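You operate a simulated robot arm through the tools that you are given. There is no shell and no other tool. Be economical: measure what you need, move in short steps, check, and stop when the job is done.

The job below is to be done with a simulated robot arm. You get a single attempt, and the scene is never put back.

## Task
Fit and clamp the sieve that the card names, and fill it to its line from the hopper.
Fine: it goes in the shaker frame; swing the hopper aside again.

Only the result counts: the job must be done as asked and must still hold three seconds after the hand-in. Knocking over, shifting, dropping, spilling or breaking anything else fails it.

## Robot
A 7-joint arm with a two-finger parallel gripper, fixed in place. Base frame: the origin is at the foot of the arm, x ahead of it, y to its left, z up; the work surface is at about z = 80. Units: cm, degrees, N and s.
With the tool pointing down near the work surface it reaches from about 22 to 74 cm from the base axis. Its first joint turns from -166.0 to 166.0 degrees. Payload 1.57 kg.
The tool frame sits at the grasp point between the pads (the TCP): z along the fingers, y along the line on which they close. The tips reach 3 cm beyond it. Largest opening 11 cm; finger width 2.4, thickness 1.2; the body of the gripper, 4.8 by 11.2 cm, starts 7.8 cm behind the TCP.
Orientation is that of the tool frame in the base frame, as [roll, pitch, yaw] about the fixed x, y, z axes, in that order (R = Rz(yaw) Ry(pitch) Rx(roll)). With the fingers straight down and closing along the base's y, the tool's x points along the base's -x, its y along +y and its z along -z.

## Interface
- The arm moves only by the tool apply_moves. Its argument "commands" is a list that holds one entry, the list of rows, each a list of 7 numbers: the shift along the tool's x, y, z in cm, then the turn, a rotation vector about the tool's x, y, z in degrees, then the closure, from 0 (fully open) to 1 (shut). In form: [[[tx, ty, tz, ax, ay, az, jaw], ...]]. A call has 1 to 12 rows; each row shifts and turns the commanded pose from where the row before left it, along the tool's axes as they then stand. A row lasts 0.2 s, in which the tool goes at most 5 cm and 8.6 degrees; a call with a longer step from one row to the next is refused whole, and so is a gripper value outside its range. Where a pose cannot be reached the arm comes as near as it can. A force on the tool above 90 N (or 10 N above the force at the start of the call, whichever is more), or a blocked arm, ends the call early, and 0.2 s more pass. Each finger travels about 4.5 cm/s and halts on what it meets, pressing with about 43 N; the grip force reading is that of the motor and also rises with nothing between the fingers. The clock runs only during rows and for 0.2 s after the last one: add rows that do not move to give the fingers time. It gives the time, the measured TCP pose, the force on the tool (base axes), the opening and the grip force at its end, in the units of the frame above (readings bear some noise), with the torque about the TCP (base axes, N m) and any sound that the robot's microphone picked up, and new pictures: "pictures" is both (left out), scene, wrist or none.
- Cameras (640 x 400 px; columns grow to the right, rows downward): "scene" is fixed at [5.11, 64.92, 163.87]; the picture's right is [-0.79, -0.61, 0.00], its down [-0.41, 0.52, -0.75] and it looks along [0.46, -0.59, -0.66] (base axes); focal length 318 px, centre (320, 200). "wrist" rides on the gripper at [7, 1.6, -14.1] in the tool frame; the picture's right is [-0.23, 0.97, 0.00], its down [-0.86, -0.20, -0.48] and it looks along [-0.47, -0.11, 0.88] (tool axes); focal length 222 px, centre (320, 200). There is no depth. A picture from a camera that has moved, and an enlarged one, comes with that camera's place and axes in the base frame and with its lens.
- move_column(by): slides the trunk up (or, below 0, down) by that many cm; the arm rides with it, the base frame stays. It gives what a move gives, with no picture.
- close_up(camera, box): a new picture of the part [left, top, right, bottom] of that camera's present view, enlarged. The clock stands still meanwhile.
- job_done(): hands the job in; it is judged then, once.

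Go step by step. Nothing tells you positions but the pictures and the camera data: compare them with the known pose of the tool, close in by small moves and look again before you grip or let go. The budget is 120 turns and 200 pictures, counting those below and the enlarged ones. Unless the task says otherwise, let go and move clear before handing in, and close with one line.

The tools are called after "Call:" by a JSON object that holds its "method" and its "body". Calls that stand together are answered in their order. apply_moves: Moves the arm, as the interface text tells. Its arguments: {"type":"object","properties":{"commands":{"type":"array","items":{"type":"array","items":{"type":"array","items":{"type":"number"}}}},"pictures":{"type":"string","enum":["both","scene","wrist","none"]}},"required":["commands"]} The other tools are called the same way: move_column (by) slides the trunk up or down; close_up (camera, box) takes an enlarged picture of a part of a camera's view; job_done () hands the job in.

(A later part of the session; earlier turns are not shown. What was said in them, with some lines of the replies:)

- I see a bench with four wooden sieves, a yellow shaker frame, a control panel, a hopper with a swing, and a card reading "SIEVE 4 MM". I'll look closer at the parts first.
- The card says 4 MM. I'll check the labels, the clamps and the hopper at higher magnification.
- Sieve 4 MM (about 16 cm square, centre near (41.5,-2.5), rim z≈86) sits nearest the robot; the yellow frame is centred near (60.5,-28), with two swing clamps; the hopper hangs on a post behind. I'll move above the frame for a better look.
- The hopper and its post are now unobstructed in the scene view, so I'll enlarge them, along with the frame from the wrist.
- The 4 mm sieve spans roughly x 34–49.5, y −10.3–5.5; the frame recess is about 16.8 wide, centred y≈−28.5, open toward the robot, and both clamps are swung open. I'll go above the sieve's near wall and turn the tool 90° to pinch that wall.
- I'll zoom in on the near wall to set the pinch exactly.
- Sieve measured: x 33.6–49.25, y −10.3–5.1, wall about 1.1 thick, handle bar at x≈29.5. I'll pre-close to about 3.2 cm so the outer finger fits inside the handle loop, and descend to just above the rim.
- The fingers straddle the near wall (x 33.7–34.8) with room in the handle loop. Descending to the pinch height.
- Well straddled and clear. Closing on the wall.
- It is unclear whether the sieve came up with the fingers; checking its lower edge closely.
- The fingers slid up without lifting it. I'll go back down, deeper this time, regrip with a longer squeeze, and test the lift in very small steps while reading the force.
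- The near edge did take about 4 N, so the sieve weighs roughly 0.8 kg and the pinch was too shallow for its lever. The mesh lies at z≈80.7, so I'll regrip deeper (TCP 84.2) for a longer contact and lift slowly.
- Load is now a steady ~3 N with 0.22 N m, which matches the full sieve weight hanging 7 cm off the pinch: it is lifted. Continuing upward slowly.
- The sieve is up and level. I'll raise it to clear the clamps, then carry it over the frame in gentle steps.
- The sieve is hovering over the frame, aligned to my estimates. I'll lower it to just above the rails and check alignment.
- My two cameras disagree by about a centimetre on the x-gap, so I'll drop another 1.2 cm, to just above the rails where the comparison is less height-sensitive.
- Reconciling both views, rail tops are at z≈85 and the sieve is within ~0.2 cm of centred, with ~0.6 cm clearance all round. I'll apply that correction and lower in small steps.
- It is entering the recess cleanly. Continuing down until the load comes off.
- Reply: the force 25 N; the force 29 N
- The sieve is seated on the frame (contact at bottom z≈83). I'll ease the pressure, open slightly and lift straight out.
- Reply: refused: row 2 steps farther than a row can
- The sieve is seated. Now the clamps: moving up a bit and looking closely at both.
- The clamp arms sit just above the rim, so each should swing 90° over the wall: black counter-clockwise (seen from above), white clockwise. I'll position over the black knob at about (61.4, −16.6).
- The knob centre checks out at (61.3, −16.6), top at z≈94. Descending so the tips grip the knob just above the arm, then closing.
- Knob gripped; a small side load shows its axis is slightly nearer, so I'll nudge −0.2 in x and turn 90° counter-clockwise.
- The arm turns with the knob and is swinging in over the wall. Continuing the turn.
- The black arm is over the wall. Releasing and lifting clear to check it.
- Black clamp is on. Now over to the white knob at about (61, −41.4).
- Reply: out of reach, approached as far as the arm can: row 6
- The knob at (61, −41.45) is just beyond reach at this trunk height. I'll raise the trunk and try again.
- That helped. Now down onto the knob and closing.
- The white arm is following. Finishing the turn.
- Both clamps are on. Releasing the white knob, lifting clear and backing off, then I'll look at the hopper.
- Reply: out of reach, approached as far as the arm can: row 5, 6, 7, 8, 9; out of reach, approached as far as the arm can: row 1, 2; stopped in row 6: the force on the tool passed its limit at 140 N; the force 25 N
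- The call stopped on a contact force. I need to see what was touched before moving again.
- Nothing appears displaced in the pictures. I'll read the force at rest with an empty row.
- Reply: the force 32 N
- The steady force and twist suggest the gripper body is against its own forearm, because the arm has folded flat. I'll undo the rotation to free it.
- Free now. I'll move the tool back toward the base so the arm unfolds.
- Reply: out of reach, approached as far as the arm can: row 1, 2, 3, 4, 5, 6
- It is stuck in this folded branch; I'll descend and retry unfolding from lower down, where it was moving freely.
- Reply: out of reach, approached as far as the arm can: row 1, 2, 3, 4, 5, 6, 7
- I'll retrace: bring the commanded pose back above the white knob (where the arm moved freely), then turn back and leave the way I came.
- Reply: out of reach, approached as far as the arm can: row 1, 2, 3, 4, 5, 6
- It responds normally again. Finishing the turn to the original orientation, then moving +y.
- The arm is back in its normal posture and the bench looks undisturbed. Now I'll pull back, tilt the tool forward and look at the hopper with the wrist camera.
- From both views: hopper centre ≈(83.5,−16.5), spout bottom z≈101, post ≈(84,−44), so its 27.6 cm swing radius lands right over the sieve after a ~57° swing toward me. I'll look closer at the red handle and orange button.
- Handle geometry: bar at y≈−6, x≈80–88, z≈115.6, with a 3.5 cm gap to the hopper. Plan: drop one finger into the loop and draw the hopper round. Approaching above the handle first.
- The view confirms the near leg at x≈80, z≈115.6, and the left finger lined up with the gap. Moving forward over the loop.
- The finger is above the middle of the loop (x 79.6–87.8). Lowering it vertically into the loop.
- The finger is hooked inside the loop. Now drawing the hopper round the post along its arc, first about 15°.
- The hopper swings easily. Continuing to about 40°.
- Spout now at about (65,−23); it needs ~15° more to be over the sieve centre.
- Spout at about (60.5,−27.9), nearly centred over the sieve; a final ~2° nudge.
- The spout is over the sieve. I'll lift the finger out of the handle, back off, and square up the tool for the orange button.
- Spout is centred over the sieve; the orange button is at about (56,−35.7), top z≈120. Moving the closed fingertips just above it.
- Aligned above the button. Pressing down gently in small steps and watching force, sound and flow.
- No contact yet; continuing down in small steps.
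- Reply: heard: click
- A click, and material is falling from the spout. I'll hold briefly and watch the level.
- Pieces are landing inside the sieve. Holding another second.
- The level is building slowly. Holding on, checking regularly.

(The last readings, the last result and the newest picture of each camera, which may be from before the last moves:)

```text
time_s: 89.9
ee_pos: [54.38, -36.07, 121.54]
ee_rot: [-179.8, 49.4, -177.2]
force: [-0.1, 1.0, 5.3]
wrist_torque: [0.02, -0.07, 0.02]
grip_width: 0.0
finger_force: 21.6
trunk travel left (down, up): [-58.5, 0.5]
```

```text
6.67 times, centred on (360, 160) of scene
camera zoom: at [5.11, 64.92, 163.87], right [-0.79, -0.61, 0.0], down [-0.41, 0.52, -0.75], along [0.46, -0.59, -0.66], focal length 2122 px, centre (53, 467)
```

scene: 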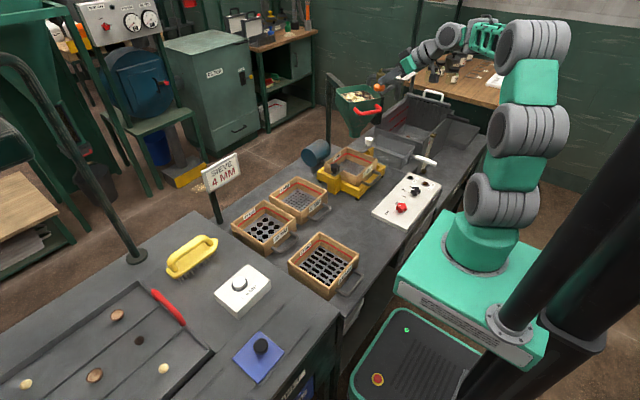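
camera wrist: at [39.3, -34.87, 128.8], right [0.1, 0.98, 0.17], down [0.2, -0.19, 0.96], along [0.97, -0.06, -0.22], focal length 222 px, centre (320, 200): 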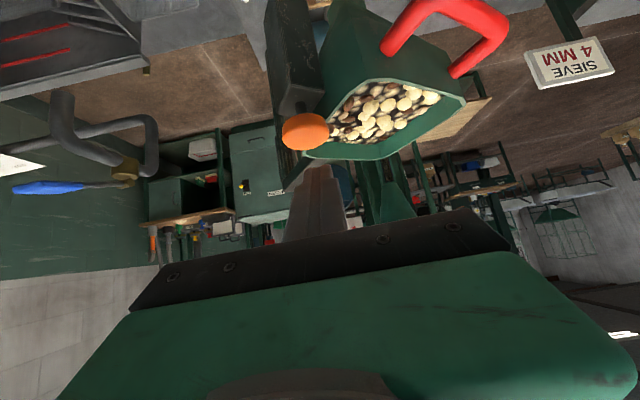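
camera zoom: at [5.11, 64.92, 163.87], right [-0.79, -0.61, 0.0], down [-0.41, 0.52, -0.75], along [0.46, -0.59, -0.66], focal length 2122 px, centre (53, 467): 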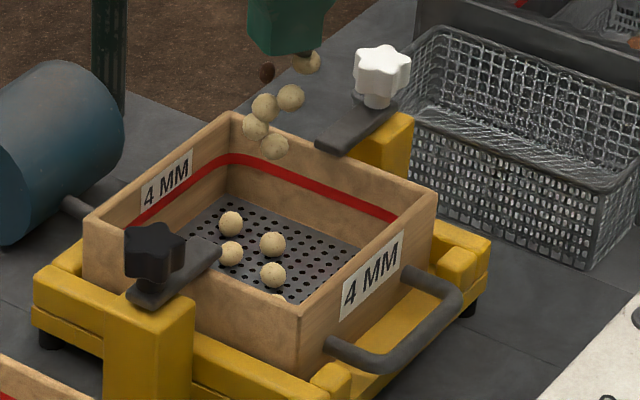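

About one piece per second. I'll hold longer, checking with single pictures.

Call:
{"method": "apply_moves", "body": {"commands": [[[0, 0, 0, 0, 0, 0, 1], [0, 0, 0, 0, 0, 0, 1], [0, 0, 0, 0, 0, 0, 1], [0, 0, 0, 0, 0, 0, 1], [0, 0, 0, 0, 0, 0, 1], [0, 0, 0, 0, 0, 0, 1], [0, 0, 0, 0, 0, 0, 1], [0, 0, 0, 0, 0, 0, 1], [0, 0, 0, 0, 0, 0, 1], [0, 0, 0, 0, 0, 0, 1], [0, 0, 0, 0, 0, 0, 1], [0, 0, 0, 0, 0, 0, 1]]], "pictures": "none"}}

Call:
{"method": "apply_moves", "body": {"commands": [[[0, 0, 0, 0, 0, 0, 1], [0, 0, 0, 0, 0, 0, 1], [0, 0, 0, 0, 0, 0, 1], [0, 0, 0, 0, 0, 0, 1], [0, 0, 0, 0, 0, 0, 1], [0, 0, 0, 0, 0, 0, 1], [0, 0, 0, 0, 0, 0, 1], [0, 0, 0, 0, 0, 0, 1], [0, 0, 0, 0, 0, 0, 1], [0, 0, 0, 0, 0, 0, 1], [0, 0, 0, 0, 0, 0, 1], [0, 0, 0, 0, 0, 0, 1]]], "pictures": "none"}}

Call:
{"method": "close_up", "body": {"camera": "scene", "box": [330, 130, 390, 190]}}

```text
time_s: 92.5
ee_pos: [54.31, -36.0, 121.54]
ee_rot: [-179.8, 49.4, -177.1]
force: [-0.7, 0.4, 5.3]
wrist_torque: [0.02, -0.05, 0.0]
grip_width: 0.03
finger_force: 20.7
trunk travel left (down, up): [-58.5, 0.5]
```

```text
time_s: 95.1
ee_pos: [54.33, -35.94, 121.51]
ee_rot: [-180.0, 49.4, -177.1]
force: [-0.4, 0.2, 4.3]
wrist_torque: [0.04, -0.07, 0.01]
grip_width: 0.02
finger_force: 21.6
trunk travel left (down, up): [-58.5, 0.5]
```

```text
6.67 times, centred on (360, 160) of scene
camera zoom: at [5.11, 64.92, 163.87], right [-0.79, -0.61, 0.0], down [-0.41, 0.52, -0.75], along [0.46, -0.59, -0.66], focal length 2122 px, centre (53, 467)
```

zoom: 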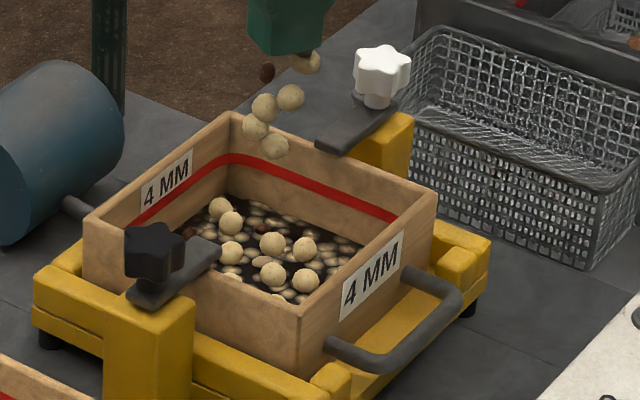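

A bed has formed just above the mesh; the red line is ~2.5 cm above it. Continuing.

Call:
{"method": "apply_moves", "body": {"commands": [[[0, 0, 0, 0, 0, 0, 1], [0, 0, 0, 0, 0, 0, 1], [0, 0, 0, 0, 0, 0, 1], [0, 0, 0, 0, 0, 0, 1], [0, 0, 0, 0, 0, 0, 1], [0, 0, 0, 0, 0, 0, 1], [0, 0, 0, 0, 0, 0, 1], [0, 0, 0, 0, 0, 0, 1], [0, 0, 0, 0, 0, 0, 1], [0, 0, 0, 0, 0, 0, 1], [0, 0, 0, 0, 0, 0, 1], [0, 0, 0, 0, 0, 0, 1]]], "pictures": "none"}}

Call:
{"method": "apply_moves", "body": {"commands": [[[0, 0, 0, 0, 0, 0, 1], [0, 0, 0, 0, 0, 0, 1], [0, 0, 0, 0, 0, 0, 1], [0, 0, 0, 0, 0, 0, 1], [0, 0, 0, 0, 0, 0, 1], [0, 0, 0, 0, 0, 0, 1], [0, 0, 0, 0, 0, 0, 1], [0, 0, 0, 0, 0, 0, 1], [0, 0, 0, 0, 0, 0, 1], [0, 0, 0, 0, 0, 0, 1], [0, 0, 0, 0, 0, 0, 1], [0, 0, 0, 0, 0, 0, 1]]], "pictures": "none"}}

Call:
{"method": "close_up", "body": {"camera": "scene", "box": [330, 130, 390, 190]}}

```text
time_s: 97.7
ee_pos: [54.29, -36.0, 121.44]
ee_rot: [-180.0, 49.3, -177.1]
force: [0.3, -0.4, 4.8]
wrist_torque: [0.0, -0.07, 0.0]
grip_width: 0.0
finger_force: 21.8
trunk travel left (down, up): [-58.5, 0.5]
```

```text
time_s: 100.3
ee_pos: [54.24, -36.13, 121.5]
ee_rot: [-179.9, 49.4, -177.2]
force: [-1.0, 0.3, 4.4]
wrist_torque: [0.04, -0.08, 0.03]
grip_width: 0.01
finger_force: 21.1
trunk travel left (down, up): [-58.5, 0.5]
```

```text
6.67 times, centred on (360, 160) of scene
camera zoom: at [5.11, 64.92, 163.87], right [-0.79, -0.61, 0.0], down [-0.41, 0.52, -0.75], along [0.46, -0.59, -0.66], focal length 2122 px, centre (53, 467)
```

zoom: 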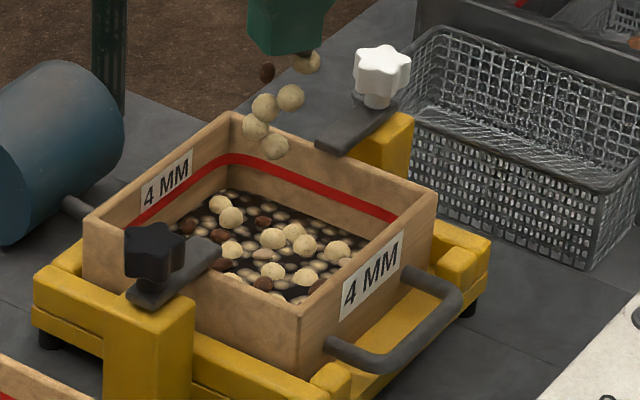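

Rising ~8 px per 5 s at the far corner, with ~30 px to the line. Holding for about 8 s more.

Call:
{"method": "apply_moves", "body": {"commands": [[[0, 0, 0, 0, 0, 0, 1], [0, 0, 0, 0, 0, 0, 1], [0, 0, 0, 0, 0, 0, 1], [0, 0, 0, 0, 0, 0, 1], [0, 0, 0, 0, 0, 0, 1], [0, 0, 0, 0, 0, 0, 1], [0, 0, 0, 0, 0, 0, 1], [0, 0, 0, 0, 0, 0, 1], [0, 0, 0, 0, 0, 0, 1], [0, 0, 0, 0, 0, 0, 1], [0, 0, 0, 0, 0, 0, 1], [0, 0, 0, 0, 0, 0, 1]]], "pictures": "none"}}

Call:
{"method": "apply_moves", "body": {"commands": [[[0, 0, 0, 0, 0, 0, 1], [0, 0, 0, 0, 0, 0, 1], [0, 0, 0, 0, 0, 0, 1], [0, 0, 0, 0, 0, 0, 1], [0, 0, 0, 0, 0, 0, 1], [0, 0, 0, 0, 0, 0, 1], [0, 0, 0, 0, 0, 0, 1], [0, 0, 0, 0, 0, 0, 1], [0, 0, 0, 0, 0, 0, 1], [0, 0, 0, 0, 0, 0, 1], [0, 0, 0, 0, 0, 0, 1], [0, 0, 0, 0, 0, 0, 1]]], "pictures": "none"}}

Call:
{"method": "apply_moves", "body": {"commands": [[[0, 0, 0, 0, 0, 0, 1], [0, 0, 0, 0, 0, 0, 1], [0, 0, 0, 0, 0, 0, 1], [0, 0, 0, 0, 0, 0, 1], [0, 0, 0, 0, 0, 0, 1], [0, 0, 0, 0, 0, 0, 1], [0, 0, 0, 0, 0, 0, 1], [0, 0, 0, 0, 0, 0, 1], [0, 0, 0, 0, 0, 0, 1], [0, 0, 0, 0, 0, 0, 1], [0, 0, 0, 0, 0, 0, 1], [0, 0, 0, 0, 0, 0, 1]]], "pictures": "none"}}

Call:
{"method": "close_up", "body": {"camera": "scene", "box": [330, 130, 390, 190]}}

```text
time_s: 102.9
ee_pos: [54.38, -36.1, 121.49]
ee_rot: [-180.0, 49.4, -177.1]
force: [0.0, 1.0, 4.3]
wrist_torque: [0.0, -0.08, -0.03]
grip_width: 0.0
finger_force: 21.2
trunk travel left (down, up): [-58.5, 0.5]
```

```text
time_s: 105.5
ee_pos: [54.31, -36.03, 121.44]
ee_rot: [180.0, 49.4, -177.1]
force: [0.0, -0.3, 4.0]
wrist_torque: [0.0, -0.05, 0.0]
grip_width: 0.03
finger_force: 21.3
trunk travel left (down, up): [-58.5, 0.5]
```

```text
time_s: 108.1
ee_pos: [54.33, -35.91, 121.5]
ee_rot: [179.9, 49.4, -177.1]
force: [0.6, 0.4, 4.5]
wrist_torque: [-0.01, -0.06, 0.01]
grip_width: 0.0
finger_force: 21.6
trunk travel left (down, up): [-58.5, 0.5]
```

```text
6.67 times, centred on (360, 160) of scene
camera zoom: at [5.11, 64.92, 163.87], right [-0.79, -0.61, 0.0], down [-0.41, 0.52, -0.75], along [0.46, -0.59, -0.66], focal length 2122 px, centre (53, 467)
```

zoom: 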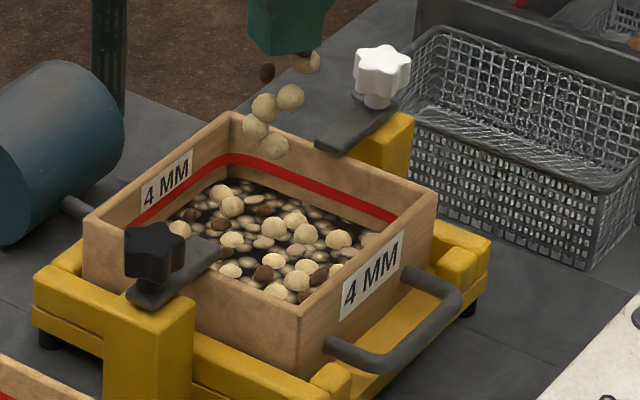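

Call:
{"method": "apply_moves", "body": {"commands": [[[0, 0, 0, 0, 0, 0, 1], [0, 0, 0, 0, 0, 0, 1], [0, 0, 0, 0, 0, 0, 1], [0, 0, 0, 0, 0, 0, 1], [0, 0, 0, 0, 0, 0, 1], [0, 0, 0, 0, 0, 0, 1], [0, 0, 0, 0, 0, 0, 1], [0, 0, 0, 0, 0, 0, 1], [0, 0, 0, 0, 0, 0, 1], [0, 0, 0, 0, 0, 0, 1], [0, 0, 0, 0, 0, 0, 1], [0, 0, 0, 0, 0, 0, 1]]], "pictures": "none"}}

Call:
{"method": "apply_moves", "body": {"commands": [[[0, 0, 0, 0, 0, 0, 1], [0, 0, 0, 0, 0, 0, 1], [0, 0, 0, 0, 0, 0, 1], [0, 0, 0, 0, 0, 0, 1], [0, 0, 0, 0, 0, 0, 1], [0, 0, 0, 0, 0, 0, 1], [0, 0, 0, 0, 0, 0, 1], [0, 0, 0, 0, 0, 0, 1], [0, 0, 0, 0, 0, 0, 1], [0, 0, 0, 0, 0, 0, 1], [0, 0, 0, 0, 0, 0, 1], [0, 0, 0, 0, 0, 0, 1]]], "pictures": "none"}}

Call:
{"method": "close_up", "body": {"camera": "scene", "box": [335, 145, 375, 180]}}

```text
time_s: 110.7
ee_pos: [54.33, -36.1, 121.64]
ee_rot: [180.0, 49.4, -177.1]
force: [0.3, -0.8, 3.1]
wrist_torque: [0.02, -0.1, -0.01]
grip_width: 0.0
finger_force: 21.2
trunk travel left (down, up): [-58.5, 0.5]
```

```text
time_s: 113.3
ee_pos: [54.29, -36.13, 121.65]
ee_rot: [179.9, 49.4, -177.1]
force: [0.4, -0.5, 4.9]
wrist_torque: [-0.02, -0.05, 0.01]
grip_width: 0.01
finger_force: 21.3
trunk travel left (down, up): [-58.5, 0.5]
```

```text
11.43 times, centred on (355, 162) of scene
camera zoom: at [5.11, 64.92, 163.87], right [-0.79, -0.61, 0.0], down [-0.41, 0.52, -0.75], along [0.46, -0.59, -0.66], focal length 3638 px, centre (-80, 629)
```

zoom: 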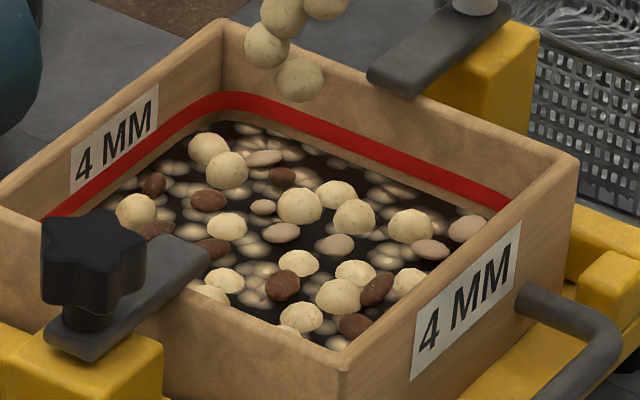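

The bed is about 10 px below the lower edge of the line (rising ~2.6 px/s at this zoom). Holding ~4.5 s more.

Call:
{"method": "apply_moves", "body": {"commands": [[[0, 0, 0, 0, 0, 0, 1], [0, 0, 0, 0, 0, 0, 1], [0, 0, 0, 0, 0, 0, 1], [0, 0, 0, 0, 0, 0, 1], [0, 0, 0, 0, 0, 0, 1], [0, 0, 0, 0, 0, 0, 1], [0, 0, 0, 0, 0, 0, 1], [0, 0, 0, 0, 0, 0, 1], [0, 0, 0, 0, 0, 0, 1], [0, 0, 0, 0, 0, 0, 1], [0, 0, 0, 0, 0, 0, 1], [0, 0, 0, 0, 0, 0, 1]]], "pictures": "none"}}

Call:
{"method": "apply_moves", "body": {"commands": [[[0, 0, 0, 0, 0, 0, 1], [0, 0, 0, 0, 0, 0, 1], [0, 0, 0, 0, 0, 0, 1], [0, 0, 0, 0, 0, 0, 1], [0, 0, 0, 0, 0, 0, 1], [0, 0, 0, 0, 0, 0, 1], [0, 0, 0, 0, 0, 0, 1], [0, 0, 0, 0, 0, 0, 1], [0, 0, 0, 0, 0, 0, 1]]], "pictures": "none"}}

Call:
{"method": "close_up", "body": {"camera": "scene", "box": [335, 145, 375, 180]}}

```text
time_s: 115.9
ee_pos: [54.27, -35.97, 121.61]
ee_rot: [-180.0, 49.4, -177.1]
force: [0.7, 0.0, 3.8]
wrist_torque: [0.04, -0.07, -0.03]
grip_width: 0.01
finger_force: 21.4
trunk travel left (down, up): [-58.5, 0.5]
```

```text
time_s: 117.9
ee_pos: [54.34, -36.08, 121.45]
ee_rot: [180.0, 49.4, -177.1]
force: [0.9, 0.4, 4.2]
wrist_torque: [0.04, -0.05, 0.0]
grip_width: 0.01
finger_force: 21.6
trunk travel left (down, up): [-58.5, 0.5]
```

```text
11.43 times, centred on (355, 162) of scene
camera zoom: at [5.11, 64.92, 163.87], right [-0.79, -0.61, 0.0], down [-0.41, 0.52, -0.75], along [0.46, -0.59, -0.66], focal length 3638 px, centre (-80, 629)
```

zoom: 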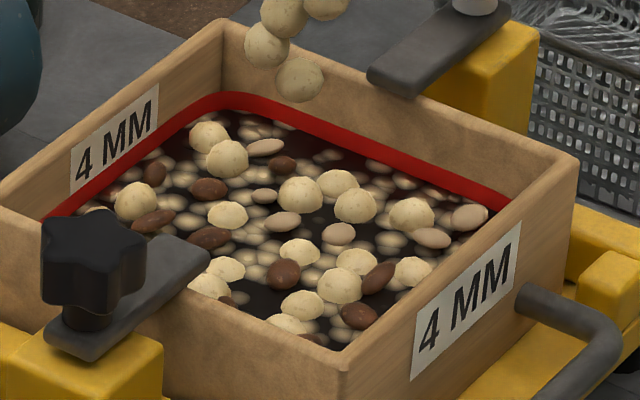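

The surface has reached the line's lower edge. Two more seconds to its middle, then release the button.

Call:
{"method": "apply_moves", "body": {"commands": [[[0, 0, 0, 0, 0, 0, 1], [0, 0, 0, 0, 0, 0, 1], [0, 0, 0, 0, 0, 0, 1], [0, 0, 0, 0, 0, 0, 1], [0, 0, 0, 0, 0, 0, 1], [0, 0, 0, 0, 0, 0, 1], [0, 0, 0, 0, 0, 0, 1], [0, 0, 0, 0, 0, 0, 1], [-2.0, 0, -1.7, 0, 0, 0, 1], [-2.0, 0, -1.7, 0, 0, 0, 1]]], "pictures": "none"}}

Call:
{"method": "close_up", "body": {"camera": "scene", "box": [335, 145, 375, 180]}}

Call:
{"method": "close_up", "body": {"camera": "scene", "box": [310, 60, 450, 220]}}

```text
time_s: 120.1
ee_pos: [54.26, -36.12, 126.65]
ee_rot: [179.9, 49.3, -177.2]
force: [0.3, -0.2, 0.3]
wrist_torque: [0.01, 0.02, 0.03]
grip_width: 0.01
finger_force: 21.4
trunk travel left (down, up): [-58.5, 0.5]
```

```text
11.43 times, centred on (355, 162) of scene
camera zoom: at [5.11, 64.92, 163.87], right [-0.79, -0.61, 0.0], down [-0.41, 0.52, -0.75], along [0.46, -0.59, -0.66], focal length 3638 px, centre (-80, 629)
```

zoom: 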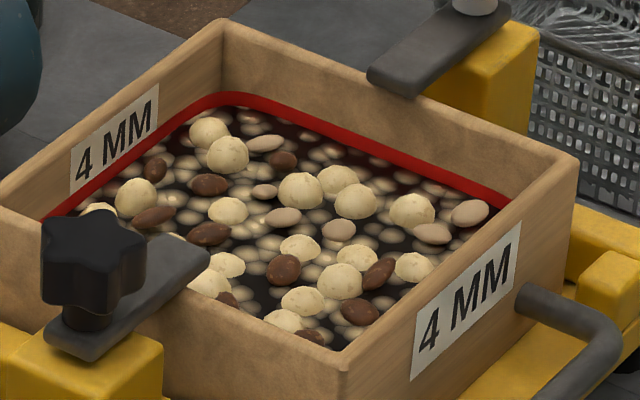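

```text
2.50 times, centred on (380, 140) of scene
camera zoom: at [5.11, 64.92, 163.87], right [-0.79, -0.61, 0.0], down [-0.41, 0.52, -0.75], along [0.46, -0.59, -0.66], focal length 796 px, centre (170, 350)
```

zoom: 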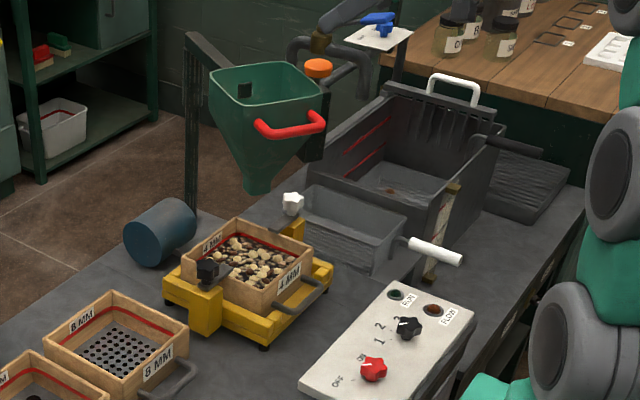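

The flow has stopped and the surface lies in the line band. Now to swing the hopper back: I'll lower the closed fingers behind the handle's near leg and push it round.

Call:
{"method": "apply_moves", "body": {"commands": [[[2.2, 0.17, -2.58, 0, 0, 0, 1], [2.2, 0.17, -2.58, 0, 0, 0, 1], [-0.08, 2.6, 0.1, 0, 0, 0, 1], [1.98, 0, 1.69, 0, 0, 0, 1], [1.98, 0, 1.69, 0, 0, 0, 1], [1.98, 0, 1.69, 0, 0, 0, 1], [1.98, 0, 1.69, 0, 0, 0, 1], [0, 0, 0, 0, 0, 0, 1]]], "pictures": "wrist"}}

Call:
{"method": "close_up", "body": {"camera": "scene", "box": [310, 60, 430, 160]}}

```text
time_s: 121.9
ee_pos: [47.45, -33.42, 116.26]
ee_rot: [-180.0, 49.5, -177.1]
force: [0.5, 0.7, 0.4]
wrist_torque: [0.0, 0.02, -0.01]
grip_width: 0.01
finger_force: 21.2
trunk travel left (down, up): [-58.5, 0.5]
camera wrist: at [32.18, -32.54, 120.32], right [0.1, 0.98, 0.17], down [0.2, -0.19, 0.96], along [0.97, -0.06, -0.22], focal length 222 px, centre (320, 200)
```

wrist: 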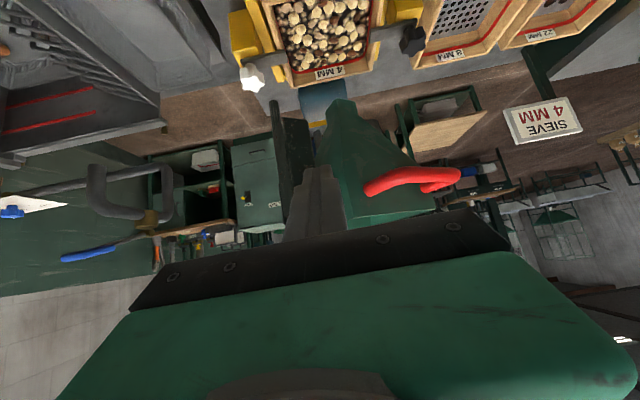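

```text
4.00 times, centred on (370, 110) of scene
camera zoom: at [5.11, 64.92, 163.87], right [-0.79, -0.61, 0.0], down [-0.41, 0.52, -0.75], along [0.46, -0.59, -0.66], focal length 1273 px, centre (120, 560)
```

zoom: 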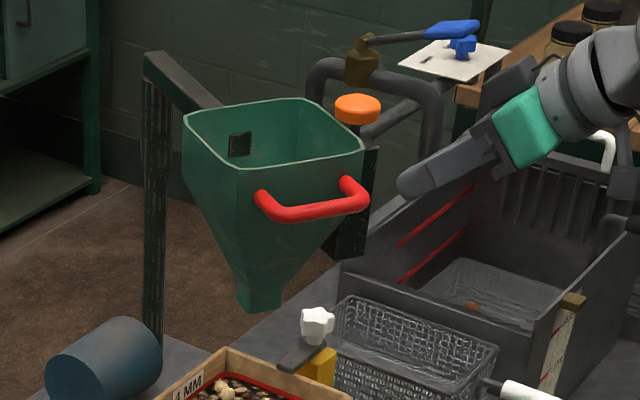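

The fingers are behind the handle's near leg. Pushing the hopper back round, first to about 20°.

Call:
{"method": "apply_moves", "body": {"commands": [[[-1.06, 0.42, 1.23, 0, 0, 0, 1], [-0.32, 1.16, 0.37, 0, 0, 0, 1], [-0.32, 1.16, 0.37, 0, 0, 0, 1], [-0.37, 1.12, 0.43, 0, 0, 0, 1], [-0.37, 1.12, 0.43, 0, 0, 0, 1], [-0.42, 1.08, 0.49, 0, 0, 0, 1], [-0.42, 1.08, 0.49, 0, 0, 0, 1], [-0.47, 1.03, 0.55, 0, 0, 0, 1], [-0.47, 1.03, 0.55, 0, 0, 0, 1], [-0.51, 0.98, 0.6, 0, 0, 0, 1], [-0.51, 0.98, 0.6, 0, 0, 0, 1]]], "pictures": "wrist"}}

Call:
{"method": "close_up", "body": {"camera": "scene", "box": [290, 60, 430, 180]}}

```text
time_s: 124.3
ee_pos: [55.2, -21.82, 116.31]
ee_rot: [-180.0, 49.4, -177.1]
force: [0.6, -0.2, 0.6]
wrist_torque: [-0.02, -0.02, -0.01]
grip_width: 0.0
finger_force: 21.2
trunk travel left (down, up): [-58.5, 0.5]
camera wrist: at [39.78, -21.02, 120.21], right [0.1, 0.98, 0.17], down [0.2, -0.19, 0.96], along [0.97, -0.06, -0.22], focal length 222 px, centre (320, 200)
```

wrist: 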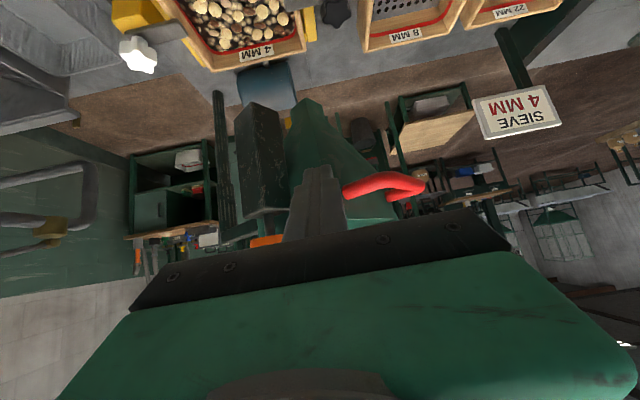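

```text
3.33 times, centred on (360, 120) of scene
camera zoom: at [5.11, 64.92, 163.87], right [-0.79, -0.61, 0.0], down [-0.41, 0.52, -0.75], along [0.46, -0.59, -0.66], focal length 1061 px, centre (187, 467)
```

zoom: 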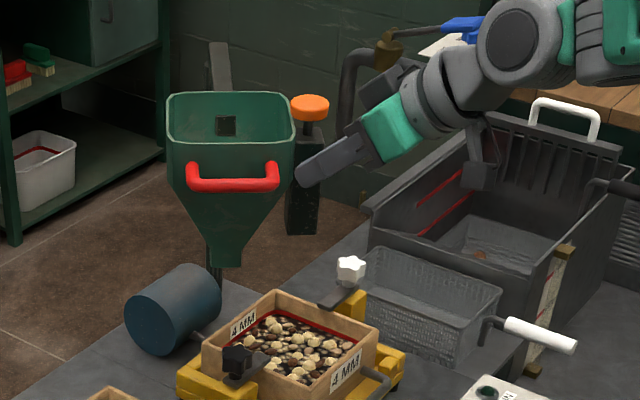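

The hopper is moving back. Continuing.

Call:
{"method": "apply_moves", "body": {"commands": [[[-0.56, 0.93, 0.65, 0, 0, 0, 1], [-0.56, 0.93, 0.65, 0, 0, 0, 1], [-0.59, 0.86, 0.7, 0, 0, 0, 1], [-0.59, 0.86, 0.7, 0, 0, 0, 1], [-0.64, 0.79, 0.74, 0, 0, 0, 1], [-0.64, 0.79, 0.74, 0, 0, 0, 1], [-0.67, 0.72, 0.78, 0, 0, 0, 1], [-0.67, 0.72, 0.78, 0, 0, 0, 1], [-0.7, 0.65, 0.82, 0, 0, 0, 1], [-0.7, 0.65, 0.82, 0, 0, 0, 1], [-0.73, 0.58, 0.85, 0, 0, 0, 1], [-0.73, 0.58, 0.85, 0, 0, 0, 1]]], "pictures": "wrist"}}

Call:
{"method": "close_up", "body": {"camera": "scene", "box": [260, 60, 400, 180]}}

```text
time_s: 126.9
ee_pos: [66.5, -12.19, 116.39]
ee_rot: [179.9, 49.4, -177.1]
force: [0.6, 0.1, 0.0]
wrist_torque: [-0.02, 0.01, 0.02]
grip_width: 0.0
finger_force: 21.6
trunk travel left (down, up): [-58.5, 0.5]
camera wrist: at [51.23, -11.37, 120.22], right [0.1, 0.98, 0.17], down [0.2, -0.19, 0.96], along [0.97, -0.06, -0.22], focal length 222 px, centre (320, 200)
```

wrist: 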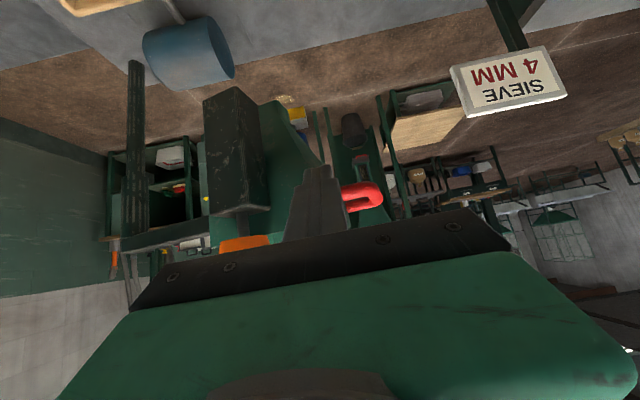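

```text
3.33 times, centred on (330, 120) of scene
camera zoom: at [5.11, 64.92, 163.87], right [-0.79, -0.61, 0.0], down [-0.41, 0.52, -0.75], along [0.46, -0.59, -0.66], focal length 1061 px, centre (287, 467)
```

zoom: 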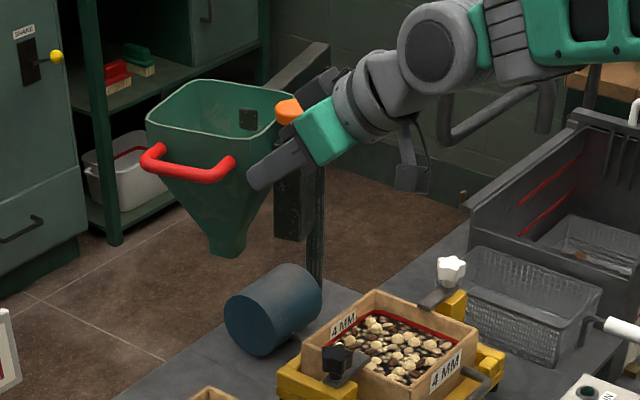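

Nearly back. Finishing the swing, drifting slightly outward to keep the gripper body clear of the orange button.

Call:
{"method": "apply_moves", "body": {"commands": [[[-0.75, 0.65, 0.88, 0, 0, 0, 1], [-0.75, 0.65, 0.88, 0, 0, 0, 1], [-0.77, 0.57, 0.9, 0, 0, 0, 1], [-0.77, 0.57, 0.9, 0, 0, 0, 1], [-0.79, 0.45, 0.92, 0, 0, 0, 1], [-0.79, 0.4, 0.92, 0, 0, 0, 1], [-0.8, 0.26, 0.94, 0, 0, 0, 1], [-0.8, 0.26, 0.94, 0, 0, 0, 1], [0, 0, 0, 0, 0, 0, 1]]], "pictures": "wrist"}}

Call:
{"method": "close_up", "body": {"camera": "scene", "box": [240, 60, 380, 160]}}

```text
time_s: 128.9
ee_pos: [75.91, -7.91, 116.21]
ee_rot: [-180.0, 49.3, -177.1]
force: [0.2, 0.4, 0.5]
wrist_torque: [0.02, 0.0, 0.02]
grip_width: 0.0
finger_force: 21.4
trunk travel left (down, up): [-58.5, 0.5]
camera wrist: at [60.62, -7.12, 120.25], right [0.1, 0.98, 0.17], down [0.2, -0.19, 0.96], along [0.97, -0.06, -0.22], focal length 222 px, centre (320, 200)
```

wrist: 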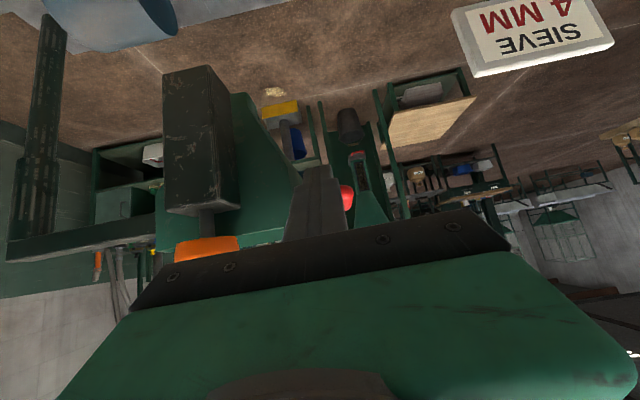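

```text
4.00 times, centred on (310, 110) of scene
camera zoom: at [5.11, 64.92, 163.87], right [-0.79, -0.61, 0.0], down [-0.41, 0.52, -0.75], along [0.46, -0.59, -0.66], focal length 1273 px, centre (360, 560)
```

zoom: 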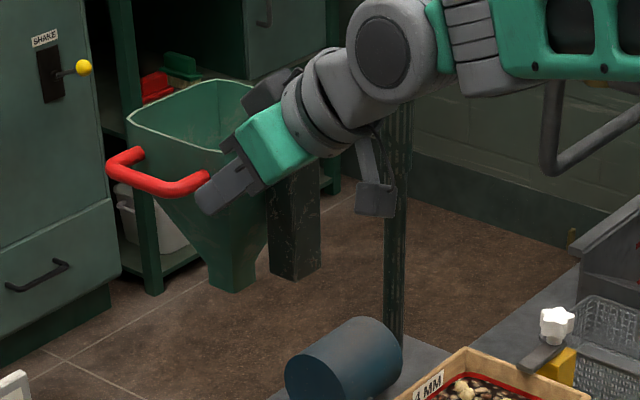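

The hopper is exactly back at its original place. Backing the arm away.

Call:
{"method": "apply_moves", "body": {"commands": [[[1.3, 0, -1.52, 0, 0, 0, 1], [1.95, 0, -2.28, 0, 0, 0, 1], [1.95, 0, -2.28, 0, 0, 0, 1], [1.95, 0, -2.28, 0, 0, 0, 1], [1.95, 0, -2.28, 0, 0, 0, 1], [1.95, 0, -2.28, 0, 0, 0, 1], [1.95, 0, -2.28, 0, 0, 0, 1], [0, 0, 0, 0, 0, 0, 0.8]]], "pictures": "scene"}}

Call:
{"method": "close_up", "body": {"camera": "scene", "box": [315, 120, 405, 200]}}

Call:
{"method": "close_up", "body": {"camera": "scene", "box": [335, 145, 375, 180]}}

```text
time_s: 130.7
ee_pos: [55.93, -8.95, 116.44]
ee_rot: [180.0, 49.4, -177.2]
force: [0.4, 0.8, 0.7]
wrist_torque: [0.02, 0.01, 0.02]
grip_width: 2.21
finger_force: 0.1
trunk travel left (down, up): [-58.5, 0.5]
```

scene: 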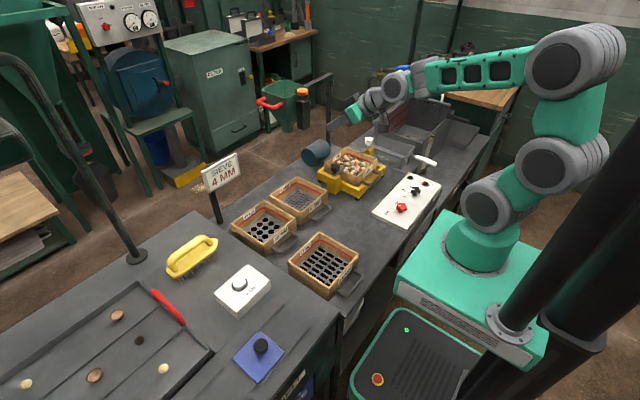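

```text
5.00 times, centred on (360, 160) of scene
camera zoom: at [5.11, 64.92, 163.87], right [-0.79, -0.61, 0.0], down [-0.41, 0.52, -0.75], along [0.46, -0.59, -0.66], focal length 1592 px, centre (120, 400)
```

zoom: 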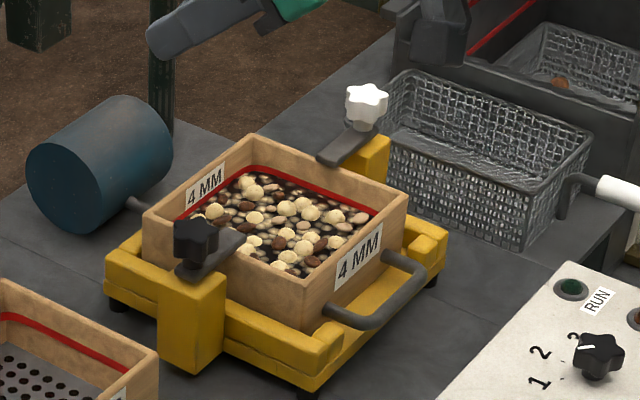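

```text
11.43 times, centred on (355, 162) of scene
camera zoom: at [5.11, 64.92, 163.87], right [-0.79, -0.61, 0.0], down [-0.41, 0.52, -0.75], along [0.46, -0.59, -0.66], focal length 3638 px, centre (-80, 629)
```

zoom: 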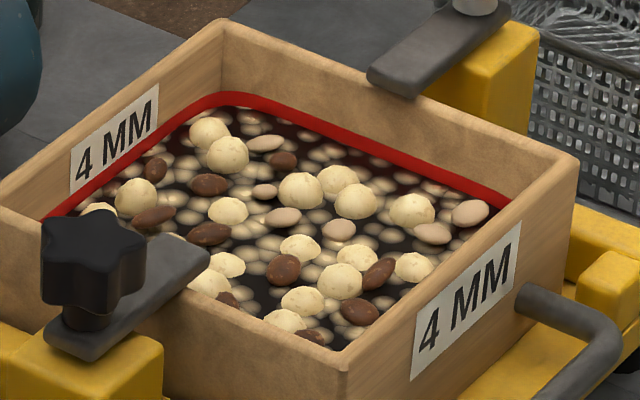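

The 4 MM sieve is seated and both clamps are over its rim. The fill sits within the red line, the hopper is back in place and nothing is spilled or shifted, so I'm handing in.

Call:
{"method": "job_done", "body": {}}

```text
The job is handed in.
```

The 4 MM sieve is clamped in the shaker frame and filled to its line, about 0.15 cm below the middle of the red band. The hopper is swung back to where it started.
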